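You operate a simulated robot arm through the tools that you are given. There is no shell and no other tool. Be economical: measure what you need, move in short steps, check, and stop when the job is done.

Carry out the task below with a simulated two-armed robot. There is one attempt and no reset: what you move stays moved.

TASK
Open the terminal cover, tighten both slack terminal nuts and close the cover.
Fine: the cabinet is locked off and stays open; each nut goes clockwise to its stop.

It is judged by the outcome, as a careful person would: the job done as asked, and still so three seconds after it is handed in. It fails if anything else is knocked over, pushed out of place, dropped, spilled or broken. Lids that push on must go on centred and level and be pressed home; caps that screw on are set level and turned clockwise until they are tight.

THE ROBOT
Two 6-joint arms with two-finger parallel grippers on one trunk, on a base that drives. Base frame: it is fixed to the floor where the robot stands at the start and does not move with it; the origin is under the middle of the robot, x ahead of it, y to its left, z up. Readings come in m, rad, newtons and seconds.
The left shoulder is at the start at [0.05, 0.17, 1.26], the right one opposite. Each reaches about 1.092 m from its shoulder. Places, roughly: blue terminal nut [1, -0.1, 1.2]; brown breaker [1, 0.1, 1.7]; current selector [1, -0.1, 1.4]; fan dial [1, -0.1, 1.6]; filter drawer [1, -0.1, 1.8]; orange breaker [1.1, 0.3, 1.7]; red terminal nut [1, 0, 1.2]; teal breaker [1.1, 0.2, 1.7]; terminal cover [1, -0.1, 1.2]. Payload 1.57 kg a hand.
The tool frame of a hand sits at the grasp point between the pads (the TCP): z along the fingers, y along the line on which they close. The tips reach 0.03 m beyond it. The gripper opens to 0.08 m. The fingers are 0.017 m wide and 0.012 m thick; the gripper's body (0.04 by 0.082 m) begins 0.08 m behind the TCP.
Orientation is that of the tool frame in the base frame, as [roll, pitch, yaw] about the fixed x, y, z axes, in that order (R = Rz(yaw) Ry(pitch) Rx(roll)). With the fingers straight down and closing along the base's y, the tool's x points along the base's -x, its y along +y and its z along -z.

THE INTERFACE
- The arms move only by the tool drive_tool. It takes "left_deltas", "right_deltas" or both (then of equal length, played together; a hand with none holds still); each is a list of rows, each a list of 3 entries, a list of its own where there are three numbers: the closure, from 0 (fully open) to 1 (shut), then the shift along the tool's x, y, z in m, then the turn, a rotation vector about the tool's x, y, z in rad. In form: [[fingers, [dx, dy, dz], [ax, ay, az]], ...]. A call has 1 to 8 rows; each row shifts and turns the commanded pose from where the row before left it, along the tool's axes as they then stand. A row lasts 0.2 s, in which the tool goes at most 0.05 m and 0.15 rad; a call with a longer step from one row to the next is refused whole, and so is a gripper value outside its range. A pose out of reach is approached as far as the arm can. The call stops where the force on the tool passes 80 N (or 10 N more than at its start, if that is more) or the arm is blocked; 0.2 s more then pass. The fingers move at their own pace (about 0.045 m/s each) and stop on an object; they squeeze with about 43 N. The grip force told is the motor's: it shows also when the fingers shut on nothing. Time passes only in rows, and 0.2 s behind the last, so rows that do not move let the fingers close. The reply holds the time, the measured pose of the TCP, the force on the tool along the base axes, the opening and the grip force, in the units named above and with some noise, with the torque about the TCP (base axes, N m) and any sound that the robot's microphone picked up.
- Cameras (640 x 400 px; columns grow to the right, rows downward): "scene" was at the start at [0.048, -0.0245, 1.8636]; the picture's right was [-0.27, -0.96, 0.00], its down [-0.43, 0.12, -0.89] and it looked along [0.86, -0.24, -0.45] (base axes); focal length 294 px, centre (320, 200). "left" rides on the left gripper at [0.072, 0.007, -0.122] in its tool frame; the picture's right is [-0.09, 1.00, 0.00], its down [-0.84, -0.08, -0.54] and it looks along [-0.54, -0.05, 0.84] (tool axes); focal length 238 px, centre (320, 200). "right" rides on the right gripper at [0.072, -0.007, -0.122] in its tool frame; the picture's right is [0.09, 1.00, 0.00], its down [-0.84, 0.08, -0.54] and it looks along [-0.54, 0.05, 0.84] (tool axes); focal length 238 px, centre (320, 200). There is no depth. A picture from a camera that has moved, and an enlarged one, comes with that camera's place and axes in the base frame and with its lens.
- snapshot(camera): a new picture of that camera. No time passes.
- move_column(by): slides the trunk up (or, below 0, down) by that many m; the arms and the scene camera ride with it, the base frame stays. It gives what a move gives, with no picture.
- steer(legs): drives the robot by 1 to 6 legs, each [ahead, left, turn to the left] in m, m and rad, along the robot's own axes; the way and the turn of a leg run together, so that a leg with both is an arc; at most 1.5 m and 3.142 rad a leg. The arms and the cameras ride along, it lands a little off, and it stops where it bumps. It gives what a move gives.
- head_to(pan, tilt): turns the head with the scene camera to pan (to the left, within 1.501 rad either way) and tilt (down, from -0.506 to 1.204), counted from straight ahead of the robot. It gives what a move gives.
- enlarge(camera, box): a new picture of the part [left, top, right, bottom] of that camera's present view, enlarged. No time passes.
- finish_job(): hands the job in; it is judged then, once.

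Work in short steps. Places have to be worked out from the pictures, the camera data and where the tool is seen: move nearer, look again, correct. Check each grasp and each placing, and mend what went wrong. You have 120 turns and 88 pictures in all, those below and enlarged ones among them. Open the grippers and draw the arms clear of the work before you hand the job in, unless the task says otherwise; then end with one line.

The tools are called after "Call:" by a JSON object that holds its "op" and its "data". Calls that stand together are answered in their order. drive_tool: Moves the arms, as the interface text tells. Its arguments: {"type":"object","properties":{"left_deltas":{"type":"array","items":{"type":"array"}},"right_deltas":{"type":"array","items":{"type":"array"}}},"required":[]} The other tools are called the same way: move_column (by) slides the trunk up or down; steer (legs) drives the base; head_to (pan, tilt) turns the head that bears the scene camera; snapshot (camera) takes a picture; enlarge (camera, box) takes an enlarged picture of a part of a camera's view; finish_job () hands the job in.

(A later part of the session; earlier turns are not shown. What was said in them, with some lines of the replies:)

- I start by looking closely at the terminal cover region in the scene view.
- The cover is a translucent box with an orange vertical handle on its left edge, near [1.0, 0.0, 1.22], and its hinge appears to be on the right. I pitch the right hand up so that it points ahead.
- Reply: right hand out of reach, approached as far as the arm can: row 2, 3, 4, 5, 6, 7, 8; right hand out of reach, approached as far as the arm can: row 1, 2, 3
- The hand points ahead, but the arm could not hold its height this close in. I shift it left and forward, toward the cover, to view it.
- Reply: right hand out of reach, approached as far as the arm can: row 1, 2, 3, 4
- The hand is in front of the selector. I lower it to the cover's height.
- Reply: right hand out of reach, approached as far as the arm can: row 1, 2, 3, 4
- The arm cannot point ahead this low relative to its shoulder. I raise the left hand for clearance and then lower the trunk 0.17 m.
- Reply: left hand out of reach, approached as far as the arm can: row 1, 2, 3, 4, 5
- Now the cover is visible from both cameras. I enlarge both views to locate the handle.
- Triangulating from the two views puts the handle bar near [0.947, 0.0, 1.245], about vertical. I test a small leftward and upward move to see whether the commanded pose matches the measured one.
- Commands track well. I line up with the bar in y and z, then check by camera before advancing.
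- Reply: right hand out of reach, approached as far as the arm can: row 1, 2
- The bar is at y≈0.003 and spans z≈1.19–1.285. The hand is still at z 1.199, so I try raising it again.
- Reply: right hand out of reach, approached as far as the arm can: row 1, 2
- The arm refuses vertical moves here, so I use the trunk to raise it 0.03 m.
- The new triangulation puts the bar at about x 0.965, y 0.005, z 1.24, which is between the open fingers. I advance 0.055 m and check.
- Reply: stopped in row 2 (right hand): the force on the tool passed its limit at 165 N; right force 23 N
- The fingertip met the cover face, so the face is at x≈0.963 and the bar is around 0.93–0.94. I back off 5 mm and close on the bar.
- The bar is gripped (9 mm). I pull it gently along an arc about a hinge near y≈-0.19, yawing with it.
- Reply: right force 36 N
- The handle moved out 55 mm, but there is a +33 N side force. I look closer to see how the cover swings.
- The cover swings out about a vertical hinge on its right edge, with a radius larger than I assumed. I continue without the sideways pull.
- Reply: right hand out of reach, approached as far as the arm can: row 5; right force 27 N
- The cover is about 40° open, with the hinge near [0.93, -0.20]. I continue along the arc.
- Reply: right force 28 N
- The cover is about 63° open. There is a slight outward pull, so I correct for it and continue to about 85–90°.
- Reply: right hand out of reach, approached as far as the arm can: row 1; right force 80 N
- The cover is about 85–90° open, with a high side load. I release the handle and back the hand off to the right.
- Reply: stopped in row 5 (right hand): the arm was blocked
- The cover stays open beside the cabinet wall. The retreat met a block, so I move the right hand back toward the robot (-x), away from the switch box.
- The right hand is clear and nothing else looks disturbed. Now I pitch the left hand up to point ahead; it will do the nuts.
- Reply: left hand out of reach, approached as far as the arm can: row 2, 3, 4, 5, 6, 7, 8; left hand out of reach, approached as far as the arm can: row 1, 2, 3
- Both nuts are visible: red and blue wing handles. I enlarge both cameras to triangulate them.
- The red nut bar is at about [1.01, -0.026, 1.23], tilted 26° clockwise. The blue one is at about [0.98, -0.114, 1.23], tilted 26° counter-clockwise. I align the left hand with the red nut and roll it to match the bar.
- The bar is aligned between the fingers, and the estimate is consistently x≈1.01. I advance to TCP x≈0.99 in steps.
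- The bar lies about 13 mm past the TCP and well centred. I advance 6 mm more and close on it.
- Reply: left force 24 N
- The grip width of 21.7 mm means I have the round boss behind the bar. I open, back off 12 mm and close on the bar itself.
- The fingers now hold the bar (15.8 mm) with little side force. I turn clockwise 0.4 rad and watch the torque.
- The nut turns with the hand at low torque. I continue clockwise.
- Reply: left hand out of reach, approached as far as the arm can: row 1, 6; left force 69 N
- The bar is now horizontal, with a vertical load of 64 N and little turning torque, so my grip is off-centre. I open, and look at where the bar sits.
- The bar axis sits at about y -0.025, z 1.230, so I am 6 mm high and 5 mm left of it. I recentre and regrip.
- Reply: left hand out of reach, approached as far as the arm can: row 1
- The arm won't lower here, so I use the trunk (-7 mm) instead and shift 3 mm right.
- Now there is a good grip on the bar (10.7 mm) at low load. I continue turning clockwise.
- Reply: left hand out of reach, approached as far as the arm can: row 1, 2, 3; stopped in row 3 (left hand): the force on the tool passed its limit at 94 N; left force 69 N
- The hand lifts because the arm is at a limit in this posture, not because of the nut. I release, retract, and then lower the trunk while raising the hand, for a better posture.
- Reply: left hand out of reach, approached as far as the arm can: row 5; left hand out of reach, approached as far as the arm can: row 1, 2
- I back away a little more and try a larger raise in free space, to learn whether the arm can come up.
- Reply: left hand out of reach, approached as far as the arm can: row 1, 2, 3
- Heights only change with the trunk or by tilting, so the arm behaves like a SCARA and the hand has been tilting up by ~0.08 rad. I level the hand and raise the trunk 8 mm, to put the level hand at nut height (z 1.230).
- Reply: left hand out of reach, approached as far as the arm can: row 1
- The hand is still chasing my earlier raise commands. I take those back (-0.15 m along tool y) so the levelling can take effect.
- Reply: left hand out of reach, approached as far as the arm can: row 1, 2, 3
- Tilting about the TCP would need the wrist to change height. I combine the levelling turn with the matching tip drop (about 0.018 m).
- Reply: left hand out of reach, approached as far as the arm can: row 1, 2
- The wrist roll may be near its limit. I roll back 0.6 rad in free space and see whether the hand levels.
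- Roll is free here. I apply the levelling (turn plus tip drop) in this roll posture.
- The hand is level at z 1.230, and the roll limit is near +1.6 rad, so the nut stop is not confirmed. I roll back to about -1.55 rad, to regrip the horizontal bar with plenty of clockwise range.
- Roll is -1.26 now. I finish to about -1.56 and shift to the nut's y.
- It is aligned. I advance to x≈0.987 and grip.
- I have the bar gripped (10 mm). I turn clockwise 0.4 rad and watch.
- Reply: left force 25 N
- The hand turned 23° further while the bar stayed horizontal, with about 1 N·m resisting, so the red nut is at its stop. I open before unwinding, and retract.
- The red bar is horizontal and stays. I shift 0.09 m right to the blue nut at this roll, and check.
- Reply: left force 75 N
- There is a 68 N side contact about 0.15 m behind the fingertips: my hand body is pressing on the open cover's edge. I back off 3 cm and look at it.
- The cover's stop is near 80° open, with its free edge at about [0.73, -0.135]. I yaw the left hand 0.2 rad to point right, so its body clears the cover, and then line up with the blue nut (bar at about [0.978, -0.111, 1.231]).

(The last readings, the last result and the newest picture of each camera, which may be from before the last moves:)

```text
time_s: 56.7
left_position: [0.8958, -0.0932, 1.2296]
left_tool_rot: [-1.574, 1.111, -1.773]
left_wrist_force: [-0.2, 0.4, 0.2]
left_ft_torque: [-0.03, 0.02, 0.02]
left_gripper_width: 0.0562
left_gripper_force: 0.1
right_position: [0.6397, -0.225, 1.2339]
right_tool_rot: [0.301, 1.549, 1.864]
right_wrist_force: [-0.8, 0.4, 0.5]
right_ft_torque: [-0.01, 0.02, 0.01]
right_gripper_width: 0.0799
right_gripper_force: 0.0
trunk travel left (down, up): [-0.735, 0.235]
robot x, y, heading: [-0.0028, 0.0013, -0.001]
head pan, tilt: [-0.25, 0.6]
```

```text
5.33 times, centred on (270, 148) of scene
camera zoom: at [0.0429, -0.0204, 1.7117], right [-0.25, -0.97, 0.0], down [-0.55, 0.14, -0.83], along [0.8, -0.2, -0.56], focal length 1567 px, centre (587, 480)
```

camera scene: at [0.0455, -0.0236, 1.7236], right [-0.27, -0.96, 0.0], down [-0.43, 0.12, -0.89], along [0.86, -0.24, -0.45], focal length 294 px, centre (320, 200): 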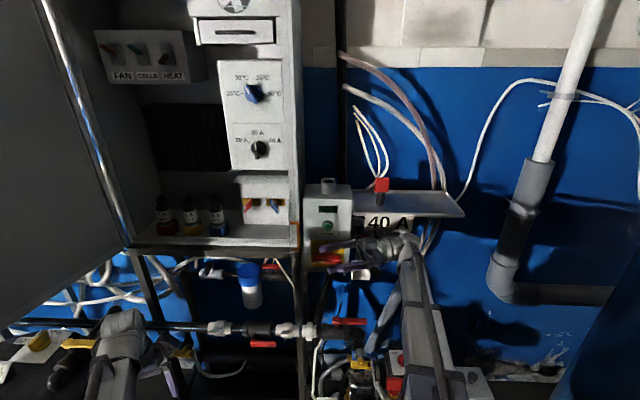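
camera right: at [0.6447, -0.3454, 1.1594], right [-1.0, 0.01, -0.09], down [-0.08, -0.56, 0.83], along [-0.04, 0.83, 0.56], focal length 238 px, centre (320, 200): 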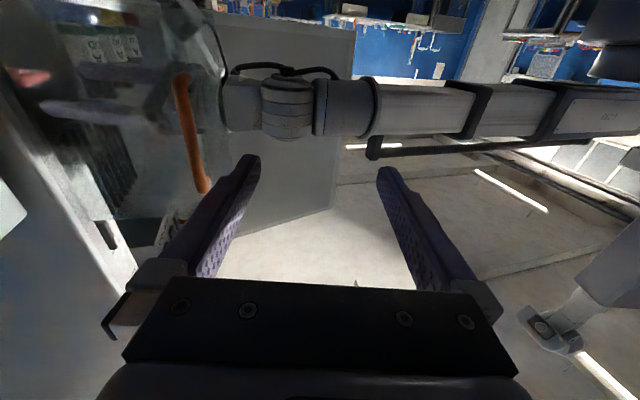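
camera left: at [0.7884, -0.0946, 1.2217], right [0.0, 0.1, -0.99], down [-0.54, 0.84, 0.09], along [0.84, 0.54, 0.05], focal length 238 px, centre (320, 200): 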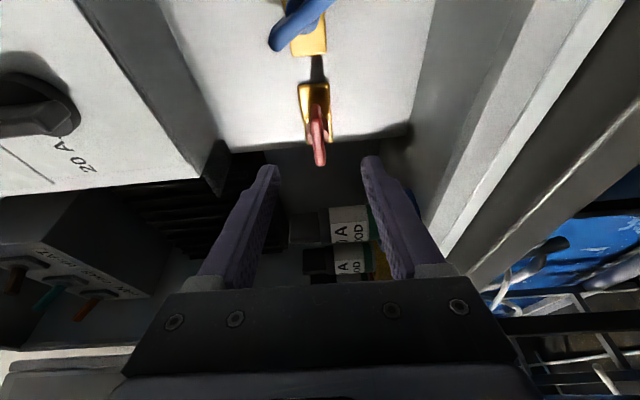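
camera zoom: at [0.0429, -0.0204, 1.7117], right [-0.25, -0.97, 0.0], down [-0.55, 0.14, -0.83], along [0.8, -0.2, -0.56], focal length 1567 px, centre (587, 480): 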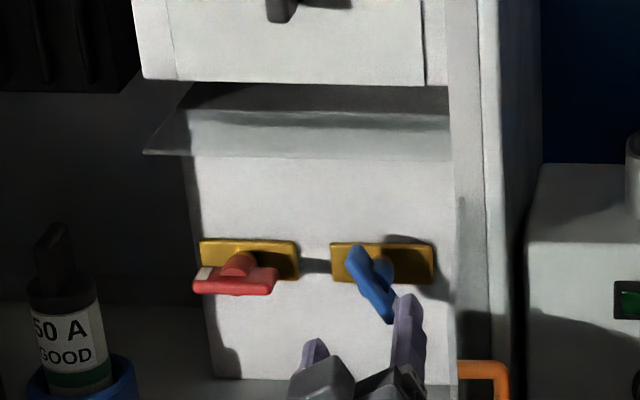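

Clear and nearly centred; the bar is about 85 mm beyond the TCP. I shift 4 mm, advance 66 mm and grip.

Call:
{"op": "drive_tool", "data": {"left_deltas": [[0.4, [0, -0.004, 0.03], [0, 0, 0]], [0.4, [0, 0, 0.026], [0, 0, 0]], [0.4, [0, 0, 0.01], [0, 0, 0]], [0.7, [0, 0, 0], [0, 0, 0]], [1, [0, 0, 0], [0, 0, 0]], [1, [0, 0, 0], [0, 0, 0]], [1, [0, 0, 0], [0, 0, 0]]]}}

Call:
{"op": "snapshot", "data": {"camera": "left"}}

```text
time_s: 58.3
left_position: [0.9602, -0.1098, 1.2298]
left_tool_rot: [-1.57, 1.111, -1.771]
left_wrist_force: [0.4, 1.4, -1.2]
left_ft_torque: [-0.11, -0.45, -0.49]
left_gripper_width: 0.0125
left_gripper_force: 29.0
right_position: [0.6404, -0.2257, 1.2336]
right_tool_rot: [0.308, 1.549, 1.869]
right_wrist_force: [0.5, 0.0, -0.5]
right_ft_torque: [0.01, 0.0, -0.01]
right_gripper_width: 0.0799
right_gripper_force: 0.0
trunk travel left (down, up): [-0.735, 0.235]
robot x, y, heading: [-0.0036, 0.0034, 0.004]
head pan, tilt: [-0.25, 0.6]
```

```text
32 pictures are left
camera left: at [0.8357, -0.1101, 1.1622], right [0.19, 0.91, -0.36], down [-0.47, 0.4, 0.78], along [0.86, 0.02, 0.51], focal length 238 px, centre (320, 200)
```

left: 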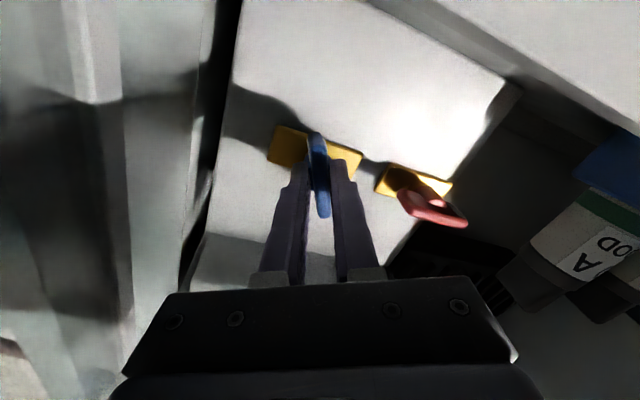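

The blue bar is well gripped (12.5 mm, low load). I turn clockwise 0.8 rad.

Call:
{"op": "drive_tool", "data": {"left_deltas": [[1, [0, 0, 0], [0, 0, 0.1]], [1, [0, 0, 0], [0, 0, 0.1]], [1, [0, 0, 0], [0, 0, 0.1]], [1, [0, 0, 0], [0, 0, 0.1]], [1, [0, 0, 0], [0, 0, 0.1]], [1, [0, 0, 0], [0, 0, 0.1]]]}}

Call:
{"op": "enlarge", "data": {"camera": "scene", "box": [210, 110, 330, 185]}}

```text
time_s: 59.7
left_position: [0.9608, -0.109, 1.23]
left_tool_rot: [1.57, 1.427, 1.369]
left_wrist_force: [2.4, 6.5, 1.7]
left_ft_torque: [-0.13, -0.48, -0.65]
left_gripper_width: 0.0123
left_gripper_force: 29.2
right_position: [0.6402, -0.2242, 1.2334]
right_tool_rot: [0.319, 1.552, 1.879]
right_wrist_force: [0.1, 0.8, -0.1]
right_ft_torque: [0.02, 0.02, 0.01]
right_gripper_width: 0.08
right_gripper_force: 0.0
trunk travel left (down, up): [-0.735, 0.235]
robot x, y, heading: [-0.0013, 0.0014, -0.001]
head pan, tilt: [-0.25, 0.6]
```

```text
5.33 times, centred on (270, 148) of scene
camera zoom: at [0.0432, -0.0193, 1.7118], right [-0.25, -0.97, 0.0], down [-0.55, 0.14, -0.83], along [0.8, -0.2, -0.56], focal length 1567 px, centre (587, 480)
```

zoom: 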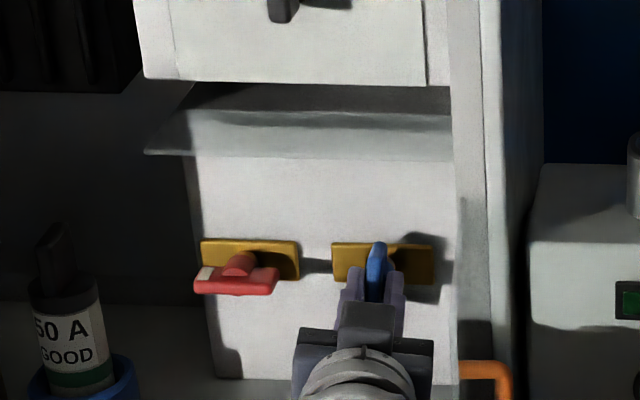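

It turns smoothly. I continue clockwise.

Call:
{"op": "drive_tool", "data": {"left_deltas": [[1, [0, 0, 0], [0, 0, 0.1]], [1, [0, 0, 0], [0, 0, 0.1]], [1, [0, 0, 0], [0, 0, 0.1]], [1, [0, 0, 0], [0, 0, 0.1]], [1, [0, 0, 0], [0, 0, 0.1]], [1, [0, 0, 0], [0, 0, 0.1]], [1, [0, 0, 0], [0, 0, 0.1]]]}}

Call:
{"op": "enlarge", "data": {"camera": "scene", "box": [210, 110, 330, 185]}}

```text
time_s: 61.3
left_position: [0.9596, -0.1084, 1.2303]
left_tool_rot: [1.57, 0.728, 1.37]
left_wrist_force: [-5.8, 8.1, -3.9]
left_ft_torque: [0.03, 0.3, -0.67]
left_gripper_width: 0.0114
left_gripper_force: 28.9
right_position: [0.6405, -0.2239, 1.2341]
right_tool_rot: [0.302, 1.552, 1.86]
right_wrist_force: [0.7, 0.9, -2.1]
right_ft_torque: [-0.01, 0.02, 0.02]
right_gripper_width: 0.0801
right_gripper_force: 0.0
trunk travel left (down, up): [-0.735, 0.235]
robot x, y, heading: [-0.0011, 0.0009, -0.001]
head pan, tilt: [-0.25, 0.6]
```

```text
5.33 times, centred on (270, 148) of scene
camera zoom: at [0.0424, -0.0192, 1.7117], right [-0.25, -0.97, 0.0], down [-0.55, 0.14, -0.83], along [0.8, -0.2, -0.56], focal length 1567 px, centre (587, 480)
```

zoom: 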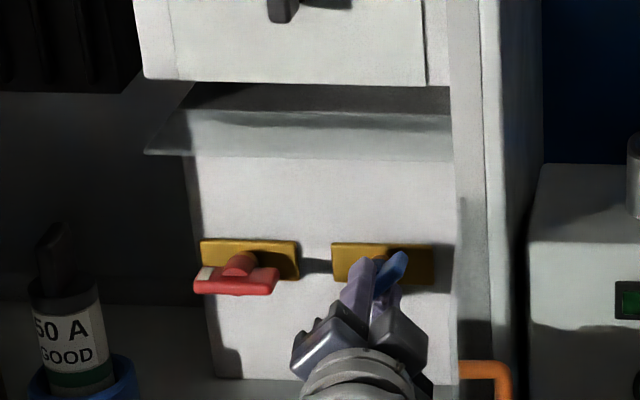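

The roll is now +0.84 and the grip is still steady at low torque. I turn another 0.7 rad, toward horizontal.

Call:
{"op": "drive_tool", "data": {"left_deltas": [[1, [0, 0, 0], [0, 0, 0.1]], [1, [0, 0, 0], [0, 0, 0.1]], [1, [0, 0, 0], [0, 0, 0.1]], [1, [0, 0, 0], [0, 0, 0.1]], [1, [0, 0, 0], [0, 0, 0.1]], [1, [0, 0, 0], [0, 0, 0.1]]]}}

Call:
{"op": "enlarge", "data": {"camera": "scene", "box": [210, 110, 330, 185]}}

```text
time_s: 62.7
left_position: [0.9596, -0.1102, 1.2292]
left_tool_rot: [1.57, 0.13, 1.37]
left_wrist_force: [-10.5, 6.4, -9.7]
left_ft_torque: [0.2, 0.74, -0.57]
left_gripper_width: 0.0102
left_gripper_force: 28.4
right_position: [0.6402, -0.2255, 1.2336]
right_tool_rot: [0.301, 1.551, 1.864]
right_wrist_force: [0.5, 0.8, 0.1]
right_ft_torque: [-0.04, 0.04, -0.05]
right_gripper_width: 0.08
right_gripper_force: 0.0
trunk travel left (down, up): [-0.735, 0.235]
robot x, y, heading: [-0.0004, -0.0002, -0.004]
head pan, tilt: [-0.25, 0.6]
```

```text
5.33 times, centred on (270, 148) of scene
camera zoom: at [0.0426, -0.0196, 1.7117], right [-0.25, -0.97, 0.0], down [-0.55, 0.14, -0.83], along [0.8, -0.2, -0.56], focal length 1567 px, centre (587, 480)
```

zoom: 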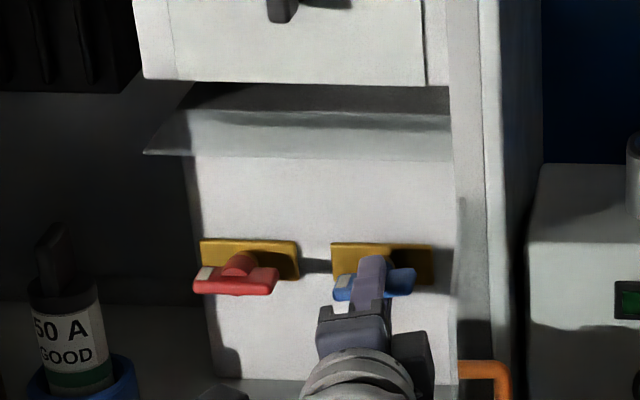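

The bar is close to horizontal and no stop has been felt yet. I continue in small steps.

Call:
{"op": "drive_tool", "data": {"left_deltas": [[1, [0, 0, 0], [0, 0, 0.08]], [1, [0, 0, 0], [0, 0, 0.08]], [1, [0, 0, 0], [0, 0, 0.08]]]}}

Call:
{"op": "enlarge", "data": {"camera": "scene", "box": [210, 110, 330, 185]}}

```text
time_s: 63.5
left_position: [0.965, -0.1105, 1.2304]
left_tool_rot: [1.549, -0.106, 1.355]
left_wrist_force: [-27.1, -6.2, -64.9]
left_ft_torque: [-0.21, 2.15, -0.13]
left_gripper_width: 0.0156
left_gripper_force: 30.9
left hand out of reach, approached as far as the arm can: row 2, 3
right_position: [0.6419, -0.2277, 1.2317]
right_tool_rot: [0.424, 1.548, 1.984]
right_wrist_force: [0.8, -0.1, -0.2]
right_ft_torque: [0.03, 0.02, 0.0]
right_gripper_width: 0.0803
right_gripper_force: 0.0
trunk travel left (down, up): [-0.735, 0.235]
robot x, y, heading: [-0.0005, 0.0023, 0.002]
head pan, tilt: [-0.25, 0.6]
```

```text
5.33 times, centred on (270, 148) of scene
camera zoom: at [0.048, -0.0227, 1.711], right [-0.25, -0.97, 0.0], down [-0.55, 0.14, -0.82], along [0.8, -0.2, -0.57], focal length 1567 px, centre (587, 480)
```

zoom: 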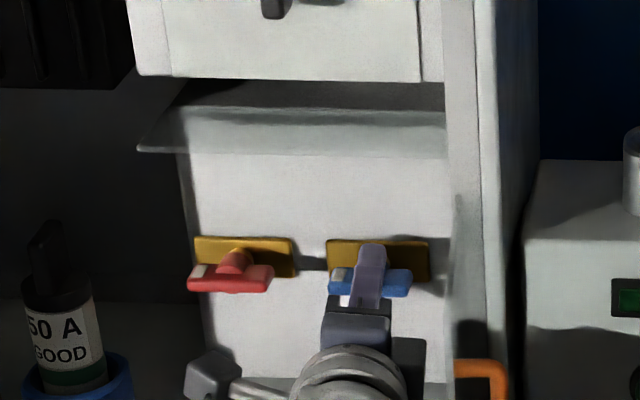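

The grip was pried open to 15.6 mm as the hand went past horizontal, as happened at the red nut's stop. I release, retract, and compare both bars closely.

Call:
{"op": "drive_tool", "data": {"left_deltas": [[0.6, [0, 0, 0], [0, 0, 0]], [0.4, [0, 0, 0], [0, 0, 0]], [0.4, [0, 0, 0], [0, 0, 0]], [0.4, [0, 0, -0.035], [0, 0, 0]], [0.4, [0, 0, -0.035], [0, 0, 0]]]}}

Call:
{"op": "enlarge", "data": {"camera": "scene", "box": [240, 145, 300, 182]}}

Call:
{"op": "enlarge", "data": {"camera": "left", "box": [160, 40, 480, 240]}}

```text
time_s: 64.7
left_position: [0.8958, -0.0828, 1.235]
left_tool_rot: [1.544, -0.105, 1.366]
left_wrist_force: [0.1, 0.1, 0.6]
left_ft_torque: [-0.02, 0.0, -0.03]
left_gripper_width: 0.0479
left_gripper_force: 0.1
left hand out of reach, approached as far as the arm can: row 4, 5
right_position: [0.6392, -0.227, 1.2339]
right_tool_rot: [0.293, 1.548, 1.854]
right_wrist_force: [0.2, 0.7, 0.3]
right_ft_torque: [-0.02, 0.0, 0.0]
right_gripper_width: 0.08
right_gripper_force: 0.1
trunk travel left (down, up): [-0.735, 0.235]
robot x, y, heading: [-0.0033, -0.0001, -0.005]
head pan, tilt: [-0.25, 0.6]
```

```text
10.67 times, centred on (270, 164) of scene
camera zoom: at [0.0426, -0.0204, 1.7117], right [-0.25, -0.97, 0.0], down [-0.55, 0.14, -0.83], along [0.8, -0.2, -0.56], focal length 3134 px, centre (853, 589)
```

zoom: 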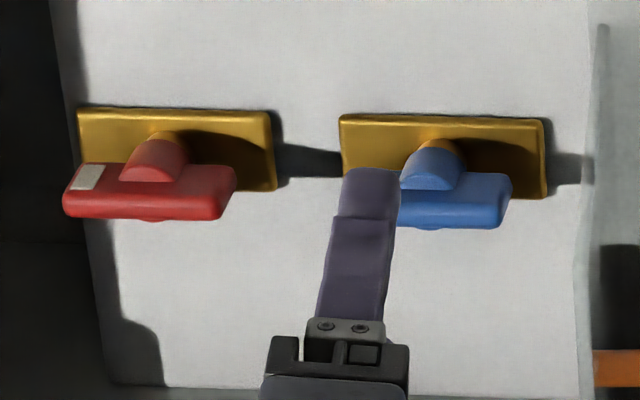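

```text
2.00 times, centred on (320, 140) of left
camera zoom: at [0.791, 0.0127, 1.2467], right [-0.07, -0.19, 0.98], down [-0.7, -0.69, -0.18], along [0.71, -0.69, -0.08], focal length 477 px, centre (320, 320)
```

zoom: 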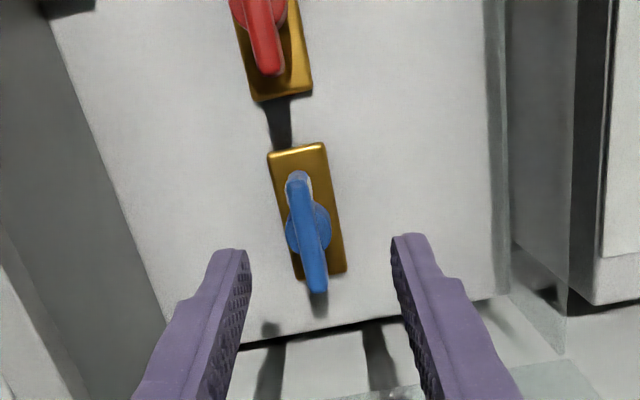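

Both bars now lie parallel to their plates. To confirm the blue stop I'll nudge its left end upward (clockwise) with closed fingers. First I roll back, level the hand and lower the trunk 25 mm.

Call:
{"op": "drive_tool", "data": {"left_deltas": [[0.7, [0, 0, 0], [0, 0, -0.1]], [1, [0, 0, 0], [0, 0, -0.1]], [1, [0, -0.006, 0], [0.027, 0, 0]], [1, [0, 0, 0], [0, 0, 0]]]}}

Call:
{"op": "move_column", "data": {"by": -0.026}}

Call:
{"op": "enlarge", "data": {"camera": "left", "box": [160, 40, 480, 240]}}

```text
time_s: 65.7
left_position: [0.897, -0.0814, 1.2308]
left_tool_rot: [1.567, 0.094, 1.368]
left_wrist_force: [0.2, 0.1, -0.4]
left_ft_torque: [-0.04, 0.01, 0.0]
left_gripper_width: 0.0001
left_gripper_force: 20.9
left hand out of reach, approached as far as the arm can: row 2, 3
right_position: [0.64, -0.2248, 1.2348]
right_tool_rot: [0.303, 1.551, 1.862]
right_wrist_force: [-0.6, 0.1, -0.5]
right_ft_torque: [0.0, -0.02, 0.02]
right_gripper_width: 0.0799
right_gripper_force: 0.0
trunk travel left (down, up): [-0.735, 0.235]
robot x, y, heading: [-0.0004, 0.0013, -0.004]
head pan, tilt: [-0.25, 0.6]
```

```text
time_s: 66.5
left_position: [0.8966, -0.0823, 1.2055]
left_tool_rot: [1.565, 0.094, 1.367]
left_wrist_force: [0.0, -0.1, -0.1]
left_ft_torque: [0.01, 0.0, -0.02]
left_gripper_width: 0.0
left_gripper_force: 21.7
right_position: [0.6407, -0.2259, 1.2091]
right_tool_rot: [0.294, 1.551, 1.855]
right_wrist_force: [0.5, -0.5, 0.0]
right_ft_torque: [0.02, 0.02, 0.03]
right_gripper_width: 0.0798
right_gripper_force: 0.1
trunk travel left (down, up): [-0.709, 0.261]
robot x, y, heading: [-0.0026, -0.0014, -0.0]
head pan, tilt: [-0.25, 0.6]
```

```text
2.00 times, centred on (320, 140) of left
camera zoom: at [0.7922, 0.014, 1.2041], right [0.0, 0.0, 1.0], down [-0.7, -0.71, 0.0], along [0.71, -0.7, 0.0], focal length 477 px, centre (320, 320)
```

zoom: 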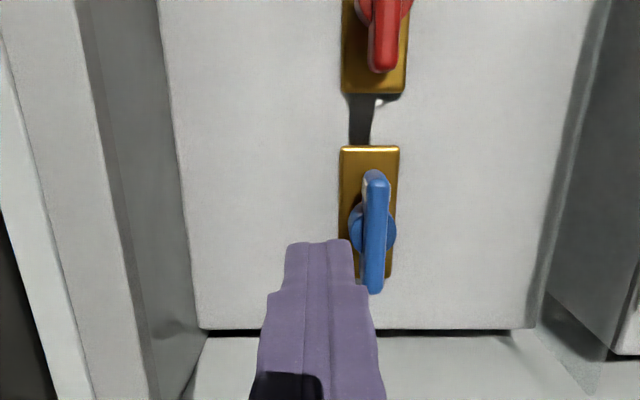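

Both bars look aligned with their plates. I advance the closed fingers under the blue bar's left end, then raise the trunk gently against it.

Call:
{"op": "drive_tool", "data": {"left_deltas": [[1, [0.006, 0, 0.03], [0, 0, 0]], [1, [0, 0, 0.03], [0, 0, 0]], [1, [0, 0, 0], [0, 0, 0]]]}}

Call:
{"op": "move_column", "data": {"by": 0.009}}

Call:
{"op": "move_column", "data": {"by": 0.004}}

Call:
{"op": "enlarge", "data": {"camera": "left", "box": [160, 40, 480, 240]}}

```text
time_s: 67.3
left_position: [0.9579, -0.088, 1.2054]
left_tool_rot: [1.565, 0.094, 1.367]
left_wrist_force: [-0.2, -0.4, 0.4]
left_ft_torque: [0.0, 0.01, 0.02]
left_gripper_width: 0.0
left_gripper_force: 21.6
right_position: [0.638, -0.2252, 1.2078]
right_tool_rot: [0.295, 1.551, 1.857]
right_wrist_force: [-0.3, -0.5, -0.2]
right_ft_torque: [0.01, 0.01, 0.01]
right_gripper_width: 0.08
right_gripper_force: 0.0
trunk travel left (down, up): [-0.709, 0.261]
robot x, y, heading: [-0.0048, 0.0019, 0.002]
head pan, tilt: [-0.25, 0.6]
```

```text
time_s: 67.8
left_position: [0.9576, -0.0871, 1.2133]
left_tool_rot: [1.565, 0.095, 1.366]
left_wrist_force: [0.0, 0.4, -1.6]
left_ft_torque: [0.05, 0.07, 0.0]
left_gripper_width: 0.0
left_gripper_force: 21.1
right_position: [0.6402, -0.2259, 1.2164]
right_tool_rot: [0.305, 1.552, 1.867]
right_wrist_force: [0.1, -0.6, -0.2]
right_ft_torque: [0.03, 0.0, 0.01]
right_gripper_width: 0.0799
right_gripper_force: 0.1
trunk travel left (down, up): [-0.718, 0.252]
robot x, y, heading: [-0.0012, -0.0006, -0.002]
head pan, tilt: [-0.25, 0.6]
```

```text
time_s: 68.4
left_position: [0.9585, -0.0868, 1.2147]
left_tool_rot: [1.568, 0.094, 1.365]
left_wrist_force: [-29.2, 6.1, -60.5]
left_ft_torque: [0.61, 0.88, -0.19]
left_gripper_width: 0.0
left_gripper_force: 21.1
right_position: [0.6415, -0.226, 1.2194]
right_tool_rot: [0.411, 1.548, 1.97]
right_wrist_force: [-0.1, -0.1, -0.4]
right_ft_torque: [0.01, -0.01, 0.02]
right_gripper_width: 0.08
right_gripper_force: 0.0
trunk travel left (down, up): [-0.722, 0.248]
robot x, y, heading: [-0.0035, 0.002, 0.002]
head pan, tilt: [-0.25, 0.6]
```

```text
2.00 times, centred on (320, 140) of left
camera zoom: at [0.8544, 0.0084, 1.214], right [0.0, 0.0, 1.0], down [-0.7, -0.71, 0.0], along [0.71, -0.7, 0.0], focal length 477 px, centre (320, 320)
```

zoom: 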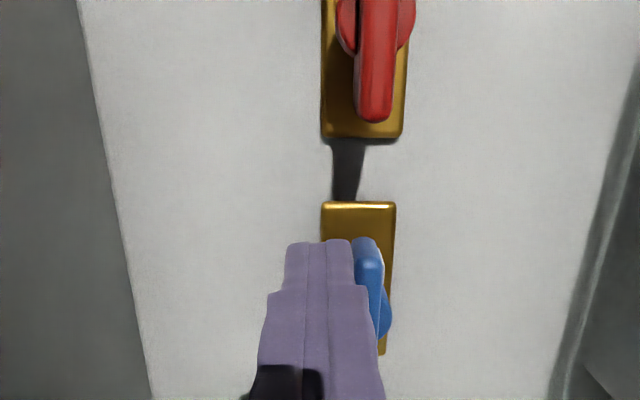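

60 N on the bar end moved nothing, so blue is at its stop too. I lower slightly off the bar and draw the left hand out and away to the left.

Call:
{"op": "move_column", "data": {"by": -0.011}}

Call:
{"op": "drive_tool", "data": {"left_deltas": [[1, [0, 0, -0.04], [0, 0, 0]], [1, [0, 0, -0.04], [0, 0, 0]], [1, [0.02, 0, -0.04], [0, 0, 0]], [1, [0.04, 0, -0.03], [0, 0, 0]], [1, [0.045, 0, -0.02], [0, 0, 0]], [1, [0.045, 0, -0.02], [0, 0, 0]], [1, [0.045, 0, 0], [0, 0, 0]], [1, [0.045, 0, 0], [0, 0, 0]]]}}

Call:
{"op": "move_column", "data": {"by": 0.026}}

Call:
{"op": "enlarge", "data": {"camera": "scene", "box": [210, 100, 410, 225]}}

```text
time_s: 69.0
left_position: [0.9597, -0.0877, 1.2069]
left_tool_rot: [1.567, 0.094, 1.366]
left_wrist_force: [0.0, 0.6, -0.4]
left_ft_torque: [-0.01, 0.0, -0.01]
left_gripper_width: 0.0
left_gripper_force: 20.8
right_position: [0.6402, -0.2261, 1.2098]
right_tool_rot: [0.295, 1.548, 1.855]
right_wrist_force: [-0.7, 0.8, -0.6]
right_ft_torque: [0.02, 0.0, 0.02]
right_gripper_width: 0.0802
right_gripper_force: 0.0
trunk travel left (down, up): [-0.711, 0.259]
robot x, y, heading: [-0.0001, 0.0023, -0.004]
head pan, tilt: [-0.25, 0.6]
```

```text
time_s: 70.8
left_position: [0.8216, 0.1858, 1.2037]
left_tool_rot: [1.581, 0.101, 1.369]
left_wrist_force: [0.1, -0.7, -0.2]
left_ft_torque: [0.0, 0.04, 0.0]
left_gripper_width: 0.0002
left_gripper_force: 21.6
left hand out of reach, approached as far as the arm can: row 3, 5, 7, 8
right_position: [0.6405, -0.2262, 1.2105]
right_tool_rot: [0.308, 1.551, 1.869]
right_wrist_force: [-0.5, 0.8, 1.1]
right_ft_torque: [-0.02, -0.01, 0.01]
right_gripper_width: 0.0798
right_gripper_force: 0.1
trunk travel left (down, up): [-0.711, 0.259]
robot x, y, heading: [-0.001, 0.0013, -0.0]
head pan, tilt: [-0.25, 0.6]
```

```text
time_s: 71.5
left_position: [0.8217, 0.1848, 1.2296]
left_tool_rot: [1.581, 0.1, 1.368]
left_wrist_force: [0.1, 0.3, 0.4]
left_ft_torque: [0.02, 0.03, -0.01]
left_gripper_width: 0.0001
left_gripper_force: 21.5
right_position: [0.6388, -0.2252, 1.235]
right_tool_rot: [0.309, 1.55, 1.871]
right_wrist_force: [1.5, 0.7, -0.3]
right_ft_torque: [0.02, 0.0, -0.01]
right_gripper_width: 0.0802
right_gripper_force: 0.1
trunk travel left (down, up): [-0.737, 0.233]
robot x, y, heading: [-0.0021, -0.0002, 0.004]
head pan, tilt: [-0.25, 0.6]
```

```text
3.20 times, centred on (310, 162) of scene
camera zoom: at [0.0431, -0.0203, 1.7137], right [-0.25, -0.97, 0.0], down [-0.55, 0.14, -0.82], along [0.8, -0.2, -0.57], focal length 940 px, centre (352, 320)
```

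zoom: 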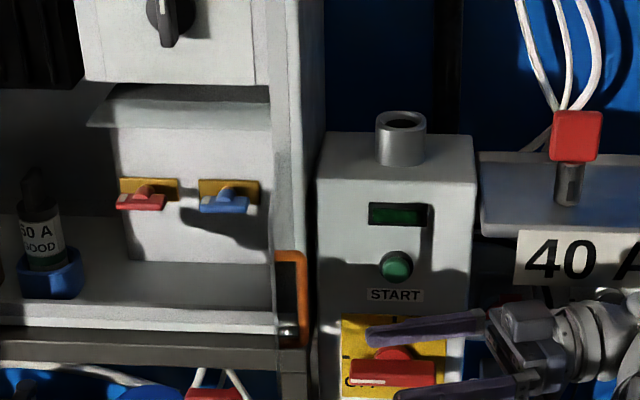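

Both nuts are horizontal and the left hand is clear. I bring the right hand forward (+x 0.10 m) to face the handle.

Call:
{"op": "drive_tool", "data": {"right_deltas": [[0, [0, -0.035, 0], [0, 0, 0]], [0, [0, -0.035, 0], [0, 0, 0]], [0, [0, -0.032, 0], [0, 0, 0]]]}}

Call:
{"op": "snapshot", "data": {"camera": "right"}}

```text
time_s: 72.5
left_position: [0.8134, 0.1835, 1.2347]
left_tool_rot: [1.576, 0.1, 1.365]
left_wrist_force: [0.4, 1.6, 0.1]
left_ft_torque: [-0.02, 0.01, -0.03]
left_gripper_width: 0.0
left_gripper_force: 21.4
right_position: [0.7171, -0.2259, 1.2401]
right_tool_rot: [0.11, 1.555, 1.659]
right_wrist_force: [0.9, -0.2, -0.7]
right_ft_torque: [0.01, 0.01, 0.0]
right_gripper_width: 0.0799
right_gripper_force: 0.2
trunk travel left (down, up): [-0.737, 0.233]
robot x, y, heading: [-0.0055, 0.0021, -0.005]
head pan, tilt: [-0.25, 0.6]
stopped in row 3 (right hand): the arm was blocked; the commanded pose is now the measured one
```

```text
22 pictures are left
camera right: at [0.7216, -0.3447, 1.1665], right [-1.0, 0.02, -0.09], down [-0.09, -0.55, 0.83], along [-0.03, 0.83, 0.55], focal length 238 px, centre (320, 200)
```

right: 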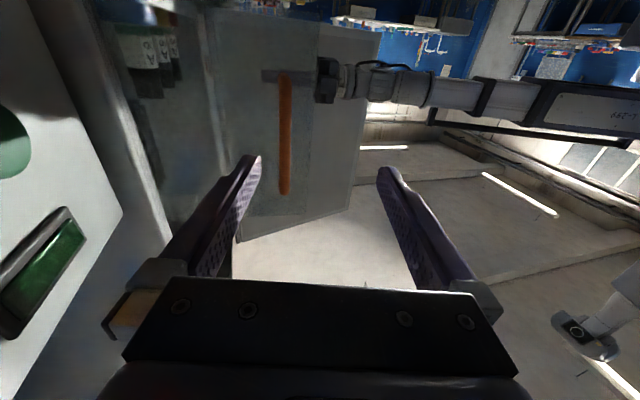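

The forearm meets something at this x, as before, so I won't push further that way. The handle is already between the open fingers, so I advance +y until the fingers straddle it and touch the cover.

Call:
{"op": "drive_tool", "data": {"right_deltas": [[0, [0, 0, 0.02], [0, 0, 0]], [0, [0, 0, 0.015], [0, 0, 0]], [0, [0, 0, 0.01], [0, 0, 0]]]}}

Call:
{"op": "snapshot", "data": {"camera": "right"}}

```text
time_s: 73.3
left_position: [0.8183, 0.1833, 1.2296]
left_tool_rot: [1.58, 0.099, 1.366]
left_wrist_force: [0.0, -0.1, 0.7]
left_ft_torque: [0.01, -0.03, -0.01]
left_gripper_width: 0.0001
left_gripper_force: 21.5
right_position: [0.7304, -0.1797, 1.2356]
right_tool_rot: [0.309, 1.551, 1.868]
right_wrist_force: [0.2, 0.0, 1.0]
right_ft_torque: [0.01, -0.01, 0.0]
right_gripper_width: 0.08
right_gripper_force: 0.1
trunk travel left (down, up): [-0.737, 0.233]
robot x, y, heading: [-0.0056, 0.0024, -0.004]
head pan, tilt: [-0.25, 0.6]
```

```text
21 pictures are left
camera right: at [0.7348, -0.2994, 1.1614], right [-1.0, 0.01, -0.09], down [-0.08, -0.56, 0.83], along [-0.04, 0.83, 0.56], focal length 238 px, centre (320, 200)
```

right: 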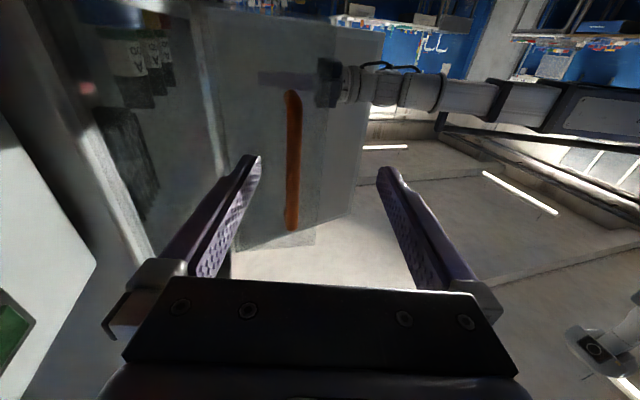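

The blocking is gone (x recovered to 0.730). The bar is ~15 mm to the +x side; I centre a little more and close on it.

Call:
{"op": "drive_tool", "data": {"right_deltas": [[0, [0, -0.007, 0.006], [0, 0, 0]], [0, [0, -0.006, 0.006], [0, 0, 0]], [0.6, [0, 0, 0], [0, 0, 0]], [1, [0, 0, 0], [0, 0, 0]], [1, [0, 0, 0], [0, 0, 0]], [1, [0, 0, 0], [0, 0, 0]]]}}

Call:
{"op": "snapshot", "data": {"camera": "right"}}

```text
time_s: 74.7
left_position: [0.8143, 0.1815, 1.2334]
left_tool_rot: [1.576, 0.096, 1.365]
left_wrist_force: [-0.8, -0.3, 0.6]
left_ft_torque: [0.02, -0.01, 0.02]
left_gripper_width: 0.0
left_gripper_force: 21.1
right_position: [0.7379, -0.1726, 1.2389]
right_tool_rot: [0.079, 1.55, 1.614]
right_wrist_force: [42.7, -3.3, -0.9]
right_ft_torque: [0.2, 0.02, -0.87]
right_gripper_width: 0.0303
right_gripper_force: 21.3
trunk travel left (down, up): [-0.737, 0.233]
robot x, y, heading: [-0.006, 0.004, -0.002]
head pan, tilt: [-0.25, 0.6]
```

```text
20 pictures are left
camera right: at [0.7399, -0.2924, 1.1644], right [-1.0, 0.04, -0.09], down [-0.1, -0.56, 0.83], along [-0.02, 0.83, 0.56], focal length 238 px, centre (320, 200)
```

right: 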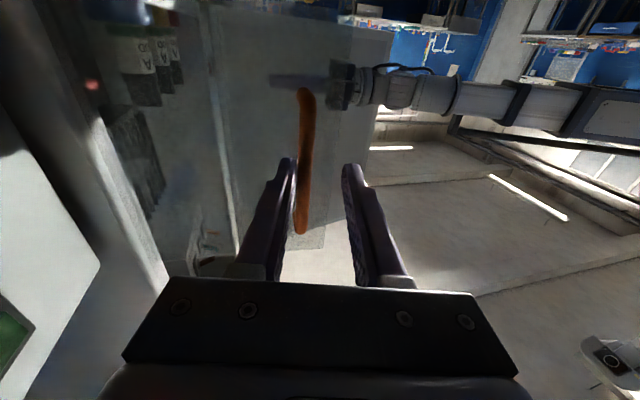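

The hinge-side finger touches the bar and the other hasn't reached it. I loosen slightly so the bar is loosely straddled, and swing the cover back along the reverse arc.

Call:
{"op": "drive_tool", "data": {"right_deltas": [[0.55, [0, 0, 0.008], [0, 0, 0]], [0.55, [0, 0, 0.014], [0.07, 0, 0]], [0.55, [0, 0, 0.014], [0.07, 0, 0]], [0.55, [0, -0.001, 0.014], [0.07, 0, 0]], [0.55, [0, -0.001, 0.014], [0.07, 0, 0]], [0.55, [0, -0.001, 0.014], [0.07, 0, 0]]]}}

Call:
{"op": "snapshot", "data": {"camera": "scene"}}

```text
time_s: 76.1
left_position: [0.819, 0.1821, 1.2285]
left_tool_rot: [1.581, 0.102, 1.366]
left_wrist_force: [0.3, -1.0, 0.7]
left_ft_torque: [-0.03, 0.0, 0.01]
left_gripper_width: 0.0002
left_gripper_force: 21.3
right_position: [0.7557, -0.0939, 1.2355]
right_tool_rot: [0.647, 1.551, 1.849]
right_wrist_force: [0.2, 0.3, 0.6]
right_ft_torque: [-0.01, 0.02, 0.0]
right_gripper_width: 0.0363
right_gripper_force: 0.1
trunk travel left (down, up): [-0.737, 0.233]
robot x, y, heading: [-0.0051, 0.0008, -0.0]
head pan, tilt: [-0.25, 0.6]
```

```text
19 pictures are left
camera scene: at [0.04, -0.0195, 1.7137], right [-0.25, -0.97, 0.0], down [-0.55, 0.14, -0.83], along [0.8, -0.21, -0.56], focal length 294 px, centre (320, 200)
```

scene: 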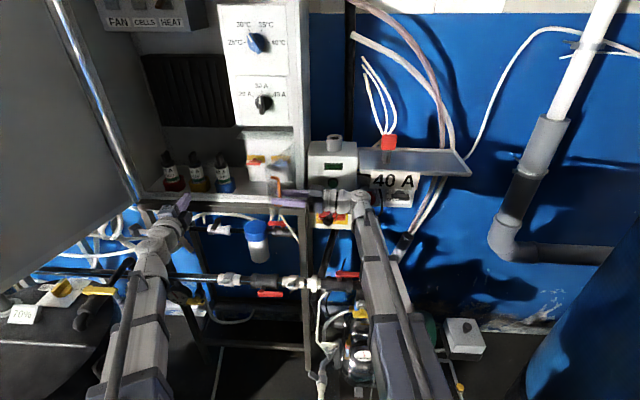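

The cover is swinging closed with the hand, at almost no force. I continue the arc.

Call:
{"op": "drive_tool", "data": {"right_deltas": [[0.55, [0, -0.001, 0.013], [0.07, 0, 0]], [0.55, [0, -0.001, 0.013], [0.07, 0, 0]], [0.55, [0, -0.001, 0.013], [0.07, 0, 0]], [0.55, [0, 0, 0.013], [0.07, 0, 0]], [0.55, [0, 0, 0.013], [0.07, 0, 0]], [0.55, [0, 0, 0.013], [0.07, 0, 0]], [0.55, [0, 0, 0.013], [0.07, 0, 0]]]}}

Call:
{"op": "enlarge", "data": {"camera": "scene", "box": [200, 110, 340, 230]}}

Call:
{"op": "snapshot", "data": {"camera": "right"}}

```text
time_s: 77.7
left_position: [0.8195, 0.1825, 1.2285]
left_tool_rot: [1.581, 0.099, 1.367]
left_wrist_force: [-0.5, 0.2, -1.0]
left_ft_torque: [0.01, 0.0, 0.01]
left_gripper_width: 0.0002
left_gripper_force: 21.4
right_position: [0.809, -0.0201, 1.2336]
right_tool_rot: [1.032, 1.548, 1.743]
right_wrist_force: [1.8, -2.5, 1.0]
right_ft_torque: [-0.03, -0.05, -0.03]
right_gripper_width: 0.0383
right_gripper_force: 1.7
right hand out of reach, approached as far as the arm can: row 1
trunk travel left (down, up): [-0.737, 0.233]
robot x, y, heading: [-0.0067, 0.0056, -0.003]
head pan, tilt: [-0.25, 0.6]
```

```text
3.33 times, centred on (270, 170) of scene
camera zoom: at [0.0401, -0.0201, 1.7137], right [-0.25, -0.97, 0.0], down [-0.55, 0.14, -0.82], along [0.8, -0.21, -0.57], focal length 979 px, centre (487, 300)
```

zoom: 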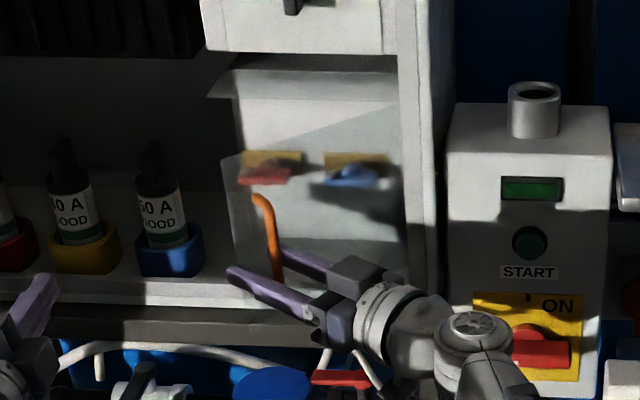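

```text
17 pictures are left
camera right: at [0.7197, -0.1024, 1.1605], right [-0.65, 0.76, -0.07], down [-0.46, -0.31, 0.83], along [0.61, 0.58, 0.55], focal length 238 px, centre (320, 200)
```

right: 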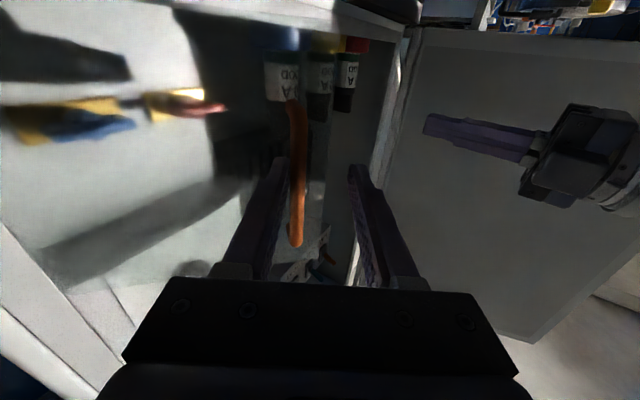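

About 40° remain. I continue, easing slightly toward the hinge to stay centred on the bar.

Call:
{"op": "drive_tool", "data": {"right_deltas": [[0.55, [0, -0.004, 0.012], [0.07, 0, 0]], [0.55, [0, -0.003, 0.012], [0.07, 0, 0]], [0.55, [0, -0.002, 0.012], [0.07, 0, 0]], [0.55, [0, -0.001, 0.0125], [0.07, 0, 0]], [0.55, [0, 0, 0.0125], [0.07, 0, 0]], [0.55, [0, 0, 0.0125], [0.07, 0, 0]], [0.55, [0, 0, 0.0125], [0.07, 0, 0]]]}}

Call:
{"op": "snapshot", "data": {"camera": "right"}}

Call:
{"op": "enlarge", "data": {"camera": "scene", "box": [200, 110, 340, 230]}}

```text
time_s: 79.3
left_position: [0.8191, 0.1837, 1.2291]
left_tool_rot: [1.583, 0.1, 1.368]
left_wrist_force: [0.3, 0.9, 0.0]
left_ft_torque: [-0.01, 0.01, 0.02]
left_gripper_width: 0.0002
left_gripper_force: 21.3
right_position: [0.8883, 0.0153, 1.231]
right_tool_rot: [1.58, 1.552, 1.802]
right_wrist_force: [-0.4, -0.6, 0.3]
right_ft_torque: [0.01, 0.02, 0.0]
right_gripper_width: 0.0363
right_gripper_force: 0.2
trunk travel left (down, up): [-0.737, 0.233]
robot x, y, heading: [-0.0071, 0.0018, -0.003]
head pan, tilt: [-0.25, 0.6]
```

```text
16 pictures are left
camera right: at [0.7706, -0.0163, 1.1594], right [-0.22, 0.97, -0.07], down [-0.54, -0.06, 0.84], along [0.81, 0.23, 0.54], focal length 238 px, centre (320, 200)
```

right: 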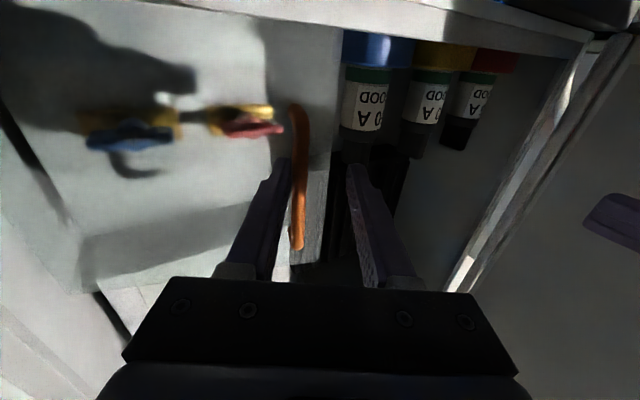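

```text
3.33 times, centred on (270, 170) of scene
camera zoom: at [0.0401, -0.0197, 1.7137], right [-0.25, -0.97, 0.0], down [-0.55, 0.14, -0.83], along [0.8, -0.21, -0.56], focal length 979 px, centre (487, 300)
```

zoom: 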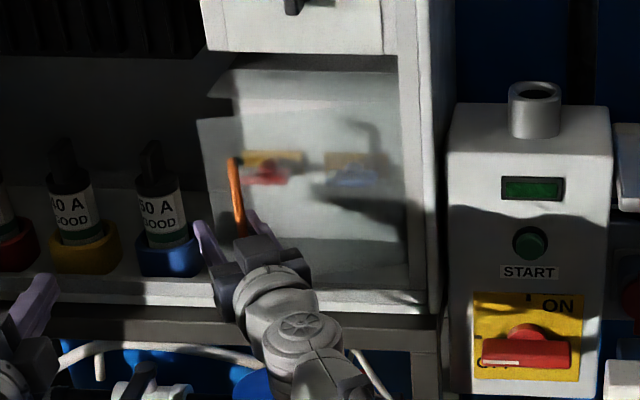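

It is nearly closed (about 12° remaining). I continue to flush, centring on the bar.

Call:
{"op": "drive_tool", "data": {"right_deltas": [[0.55, [0, -0.004, 0.012], [0.07, 0, 0]], [0.55, [0, -0.004, 0.012], [0.07, 0, 0]], [0.55, [0, 0, 0.012], [0.07, 0, 0]], [0.55, [0, 0, 0.006], [0, 0, 0]]]}}

Call:
{"op": "enlarge", "data": {"camera": "scene", "box": [200, 110, 340, 230]}}

```text
time_s: 80.3
left_position: [0.8196, 0.1818, 1.2286]
left_tool_rot: [1.581, 0.098, 1.367]
left_wrist_force: [-0.7, 1.0, 0.9]
left_ft_torque: [-0.01, 0.02, -0.02]
left_gripper_width: 0.0002
left_gripper_force: 21.2
right_position: [0.9321, 0.0116, 1.2304]
right_tool_rot: [1.791, 1.554, 1.806]
right_wrist_force: [-0.5, 0.8, 0.9]
right_ft_torque: [0.0, 0.0, 0.01]
right_gripper_width: 0.0361
right_gripper_force: 0.0
right hand out of reach, approached as far as the arm can: row 1
trunk travel left (down, up): [-0.737, 0.233]
robot x, y, heading: [-0.0073, -0.0, -0.0]
head pan, tilt: [-0.25, 0.6]
```

```text
3.33 times, centred on (270, 170) of scene
camera zoom: at [0.04, -0.0201, 1.7137], right [-0.25, -0.97, 0.0], down [-0.55, 0.14, -0.82], along [0.8, -0.21, -0.57], focal length 979 px, centre (487, 300)
```

zoom: 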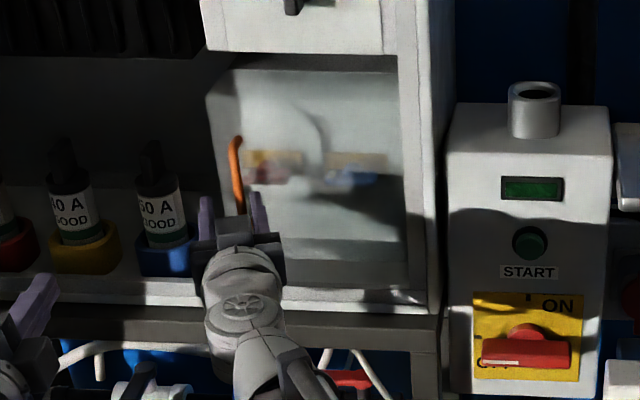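

It appears shut. I press gently +x to make sure it is home.

Call:
{"op": "drive_tool", "data": {"right_deltas": [[0.55, [0, 0, 0.005], [0, 0, 0]], [0.55, [0, 0, 0.005], [0, 0, 0]], [0.55, [0, 0, 0.004], [0, 0, 0]]]}}

```text
time_s: 81.1
left_position: [0.8172, 0.182, 1.2303]
left_tool_rot: [1.579, 0.097, 1.366]
left_wrist_force: [0.3, -0.1, 0.3]
left_ft_torque: [0.02, -0.01, 0.02]
left_gripper_width: 0.0002
left_gripper_force: 21.2
right_position: [0.942, 0.0125, 1.2312]
right_tool_rot: [1.724, 1.547, 1.74]
right_wrist_force: [-37.5, -0.7, -27.5]
right_ft_torque: [0.87, 0.86, -1.13]
right_gripper_width: 0.0369
right_gripper_force: 0.9
trunk travel left (down, up): [-0.737, 0.233]
robot x, y, heading: [-0.0071, 0.0, -0.006]
head pan, tilt: [-0.25, 0.6]
```

The cover resists at 37 N, so it is home. I centre on the bar and withdraw straight back.

Call:
{"op": "drive_tool", "data": {"right_deltas": [[0.4, [0, -0.006, -0.008], [0, 0, 0]], [0.4, [0, 0, -0.03], [0, 0, 0]], [0.4, [0, 0, -0.04], [0, 0, 0]], [0.4, [0, 0, -0.04], [0, 0, 0]], [0.4, [0, 0, -0.04], [0, 0, 0]]]}}

Call:
{"op": "enlarge", "data": {"camera": "scene", "box": [200, 110, 340, 230]}}

Call:
{"op": "enlarge", "data": {"camera": "right", "box": [160, 0, 480, 200]}}

```text
time_s: 82.3
left_position: [0.8181, 0.1833, 1.229]
left_tool_rot: [1.583, 0.097, 1.366]
left_wrist_force: [0.3, 0.0, -0.3]
left_ft_torque: [0.0, 0.0, 0.0]
left_gripper_width: 0.0
left_gripper_force: 21.3
right_position: [0.7848, 0.0005, 1.2311]
right_tool_rot: [1.771, 1.555, 1.786]
right_wrist_force: [-0.6, 0.0, -0.4]
right_ft_torque: [-0.02, 0.02, 0.0]
right_gripper_width: 0.048
right_gripper_force: 0.0
trunk travel left (down, up): [-0.737, 0.233]
robot x, y, heading: [-0.0066, 0.0037, -0.002]
head pan, tilt: [-0.25, 0.6]
```

```text
3.33 times, centred on (270, 170) of scene
camera zoom: at [0.0392, -0.02, 1.7137], right [-0.25, -0.97, 0.0], down [-0.55, 0.14, -0.83], along [0.8, -0.21, -0.56], focal length 979 px, centre (487, 300)
```

zoom: 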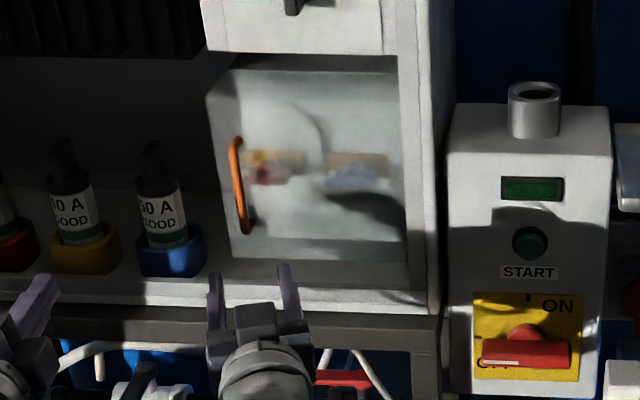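

```text
2.00 times, centred on (320, 100) of right
camera zoom: at [0.6623, -0.0046, 1.1594], right [-0.01, 1.0, -0.07], down [-0.54, 0.06, 0.84], along [0.84, 0.05, 0.54], focal length 477 px, centre (320, 400)
```

zoom: 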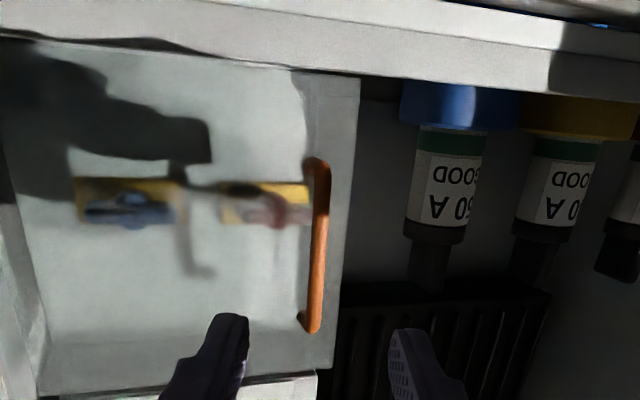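

The cover is shut flush. I open both grippers, draw both hands further back, and take a last look.

Call:
{"op": "drive_tool", "data": {"left_deltas": [[0, [0, 0, -0.03], [0, 0, 0]], [0, [0, 0, -0.03], [0, 0, 0]], [0, [0, 0, -0.03], [0, 0, 0]], [0, [0, 0, 0], [0, 0, 0]], [0, [0, 0, 0], [0, 0, 0]]], "right_deltas": [[0, [0, 0, -0.03], [0, 0, 0]], [0, [0, 0, -0.03], [0, 0, 0]], [0, [0, 0, -0.02], [0, 0, 0]], [0, [0, 0, 0], [0, 0, 0]], [0, [0, 0, 0], [0, 0, 0]]]}}

Call:
{"op": "head_to", "data": {"pan": -0.272, "tilt": 0.468}}

Call:
{"op": "snapshot", "data": {"camera": "scene"}}

Call:
{"op": "enlarge", "data": {"camera": "scene", "box": [215, 155, 305, 245]}}

```text
time_s: 83.5
left_position: [0.7305, 0.199, 1.229]
left_tool_rot: [1.584, 0.099, 1.367]
left_wrist_force: [0.5, 1.5, -0.4]
left_ft_torque: [-0.02, 0.02, 0.02]
left_gripper_width: 0.0798
left_gripper_force: 0.1
right_position: [0.7073, 0.0012, 1.2318]
right_tool_rot: [1.662, 1.554, 1.677]
right_wrist_force: [-0.4, 0.8, 0.6]
right_ft_torque: [0.01, 0.01, -0.03]
right_gripper_width: 0.0802
right_gripper_force: 0.0
trunk travel left (down, up): [-0.737, 0.233]
robot x, y, heading: [-0.006, 0.003, -0.0]
head pan, tilt: [-0.25, 0.6]
```

```text
time_s: 84.2
left_position: [0.7293, 0.1992, 1.2295]
left_tool_rot: [1.583, 0.099, 1.365]
left_wrist_force: [0.5, 1.3, 0.5]
left_ft_torque: [-0.01, -0.01, 0.01]
left_gripper_width: 0.08
left_gripper_force: 0.0
right_position: [0.7072, 0.002, 1.2315]
right_tool_rot: [1.684, 1.553, 1.697]
right_wrist_force: [0.1, -0.1, -0.2]
right_ft_torque: [0.04, 0.0, 0.0]
right_gripper_width: 0.0801
right_gripper_force: 0.1
trunk travel left (down, up): [-0.737, 0.233]
robot x, y, heading: [-0.0024, 0.0017, 0.0]
head pan, tilt: [-0.272, 0.468]
```

```text
11 pictures are left
camera scene: at [0.0425, -0.0226, 1.7256], right [-0.27, -0.96, 0.0], down [-0.43, 0.12, -0.89], along [0.86, -0.24, -0.45], focal length 294 px, centre (320, 200)
```

scene: 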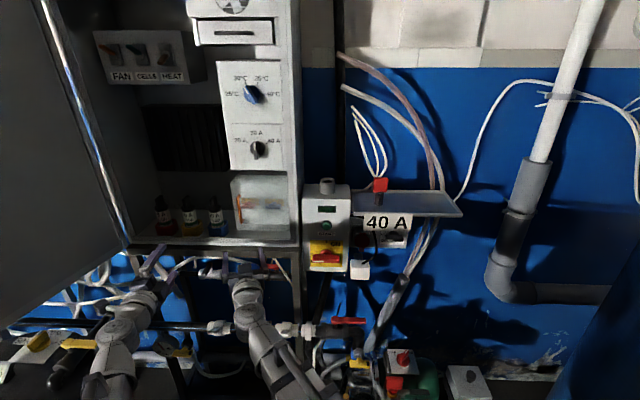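

```text
4.44 times, centred on (260, 200) of scene
camera zoom: at [0.0425, -0.0226, 1.7256], right [-0.27, -0.96, 0.0], down [-0.43, 0.12, -0.89], along [0.86, -0.24, -0.45], focal length 1306 px, centre (587, 200)
```

zoom: 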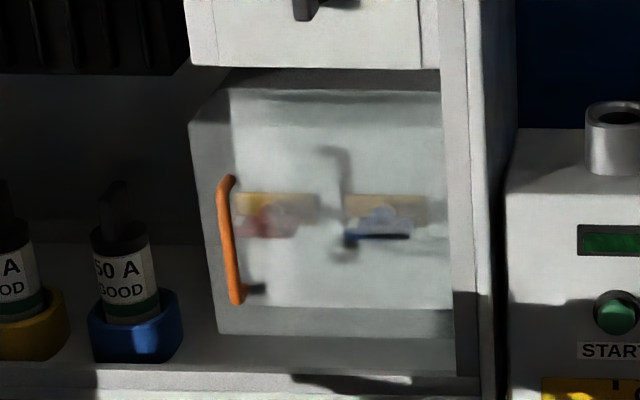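

The cover is flush, both nuts are horizontal at their stops, everything else is in place, and the hands are clear and open. I hand the job in.

Call:
{"op": "finish_job", "data": {}}

```text
The job is handed in.
```

I opened the terminal cover, turned the red and blue terminal nuts clockwise to their stops, and closed the cover and pressed it home. Nothing else in the cabinet looked disturbed afterwards.
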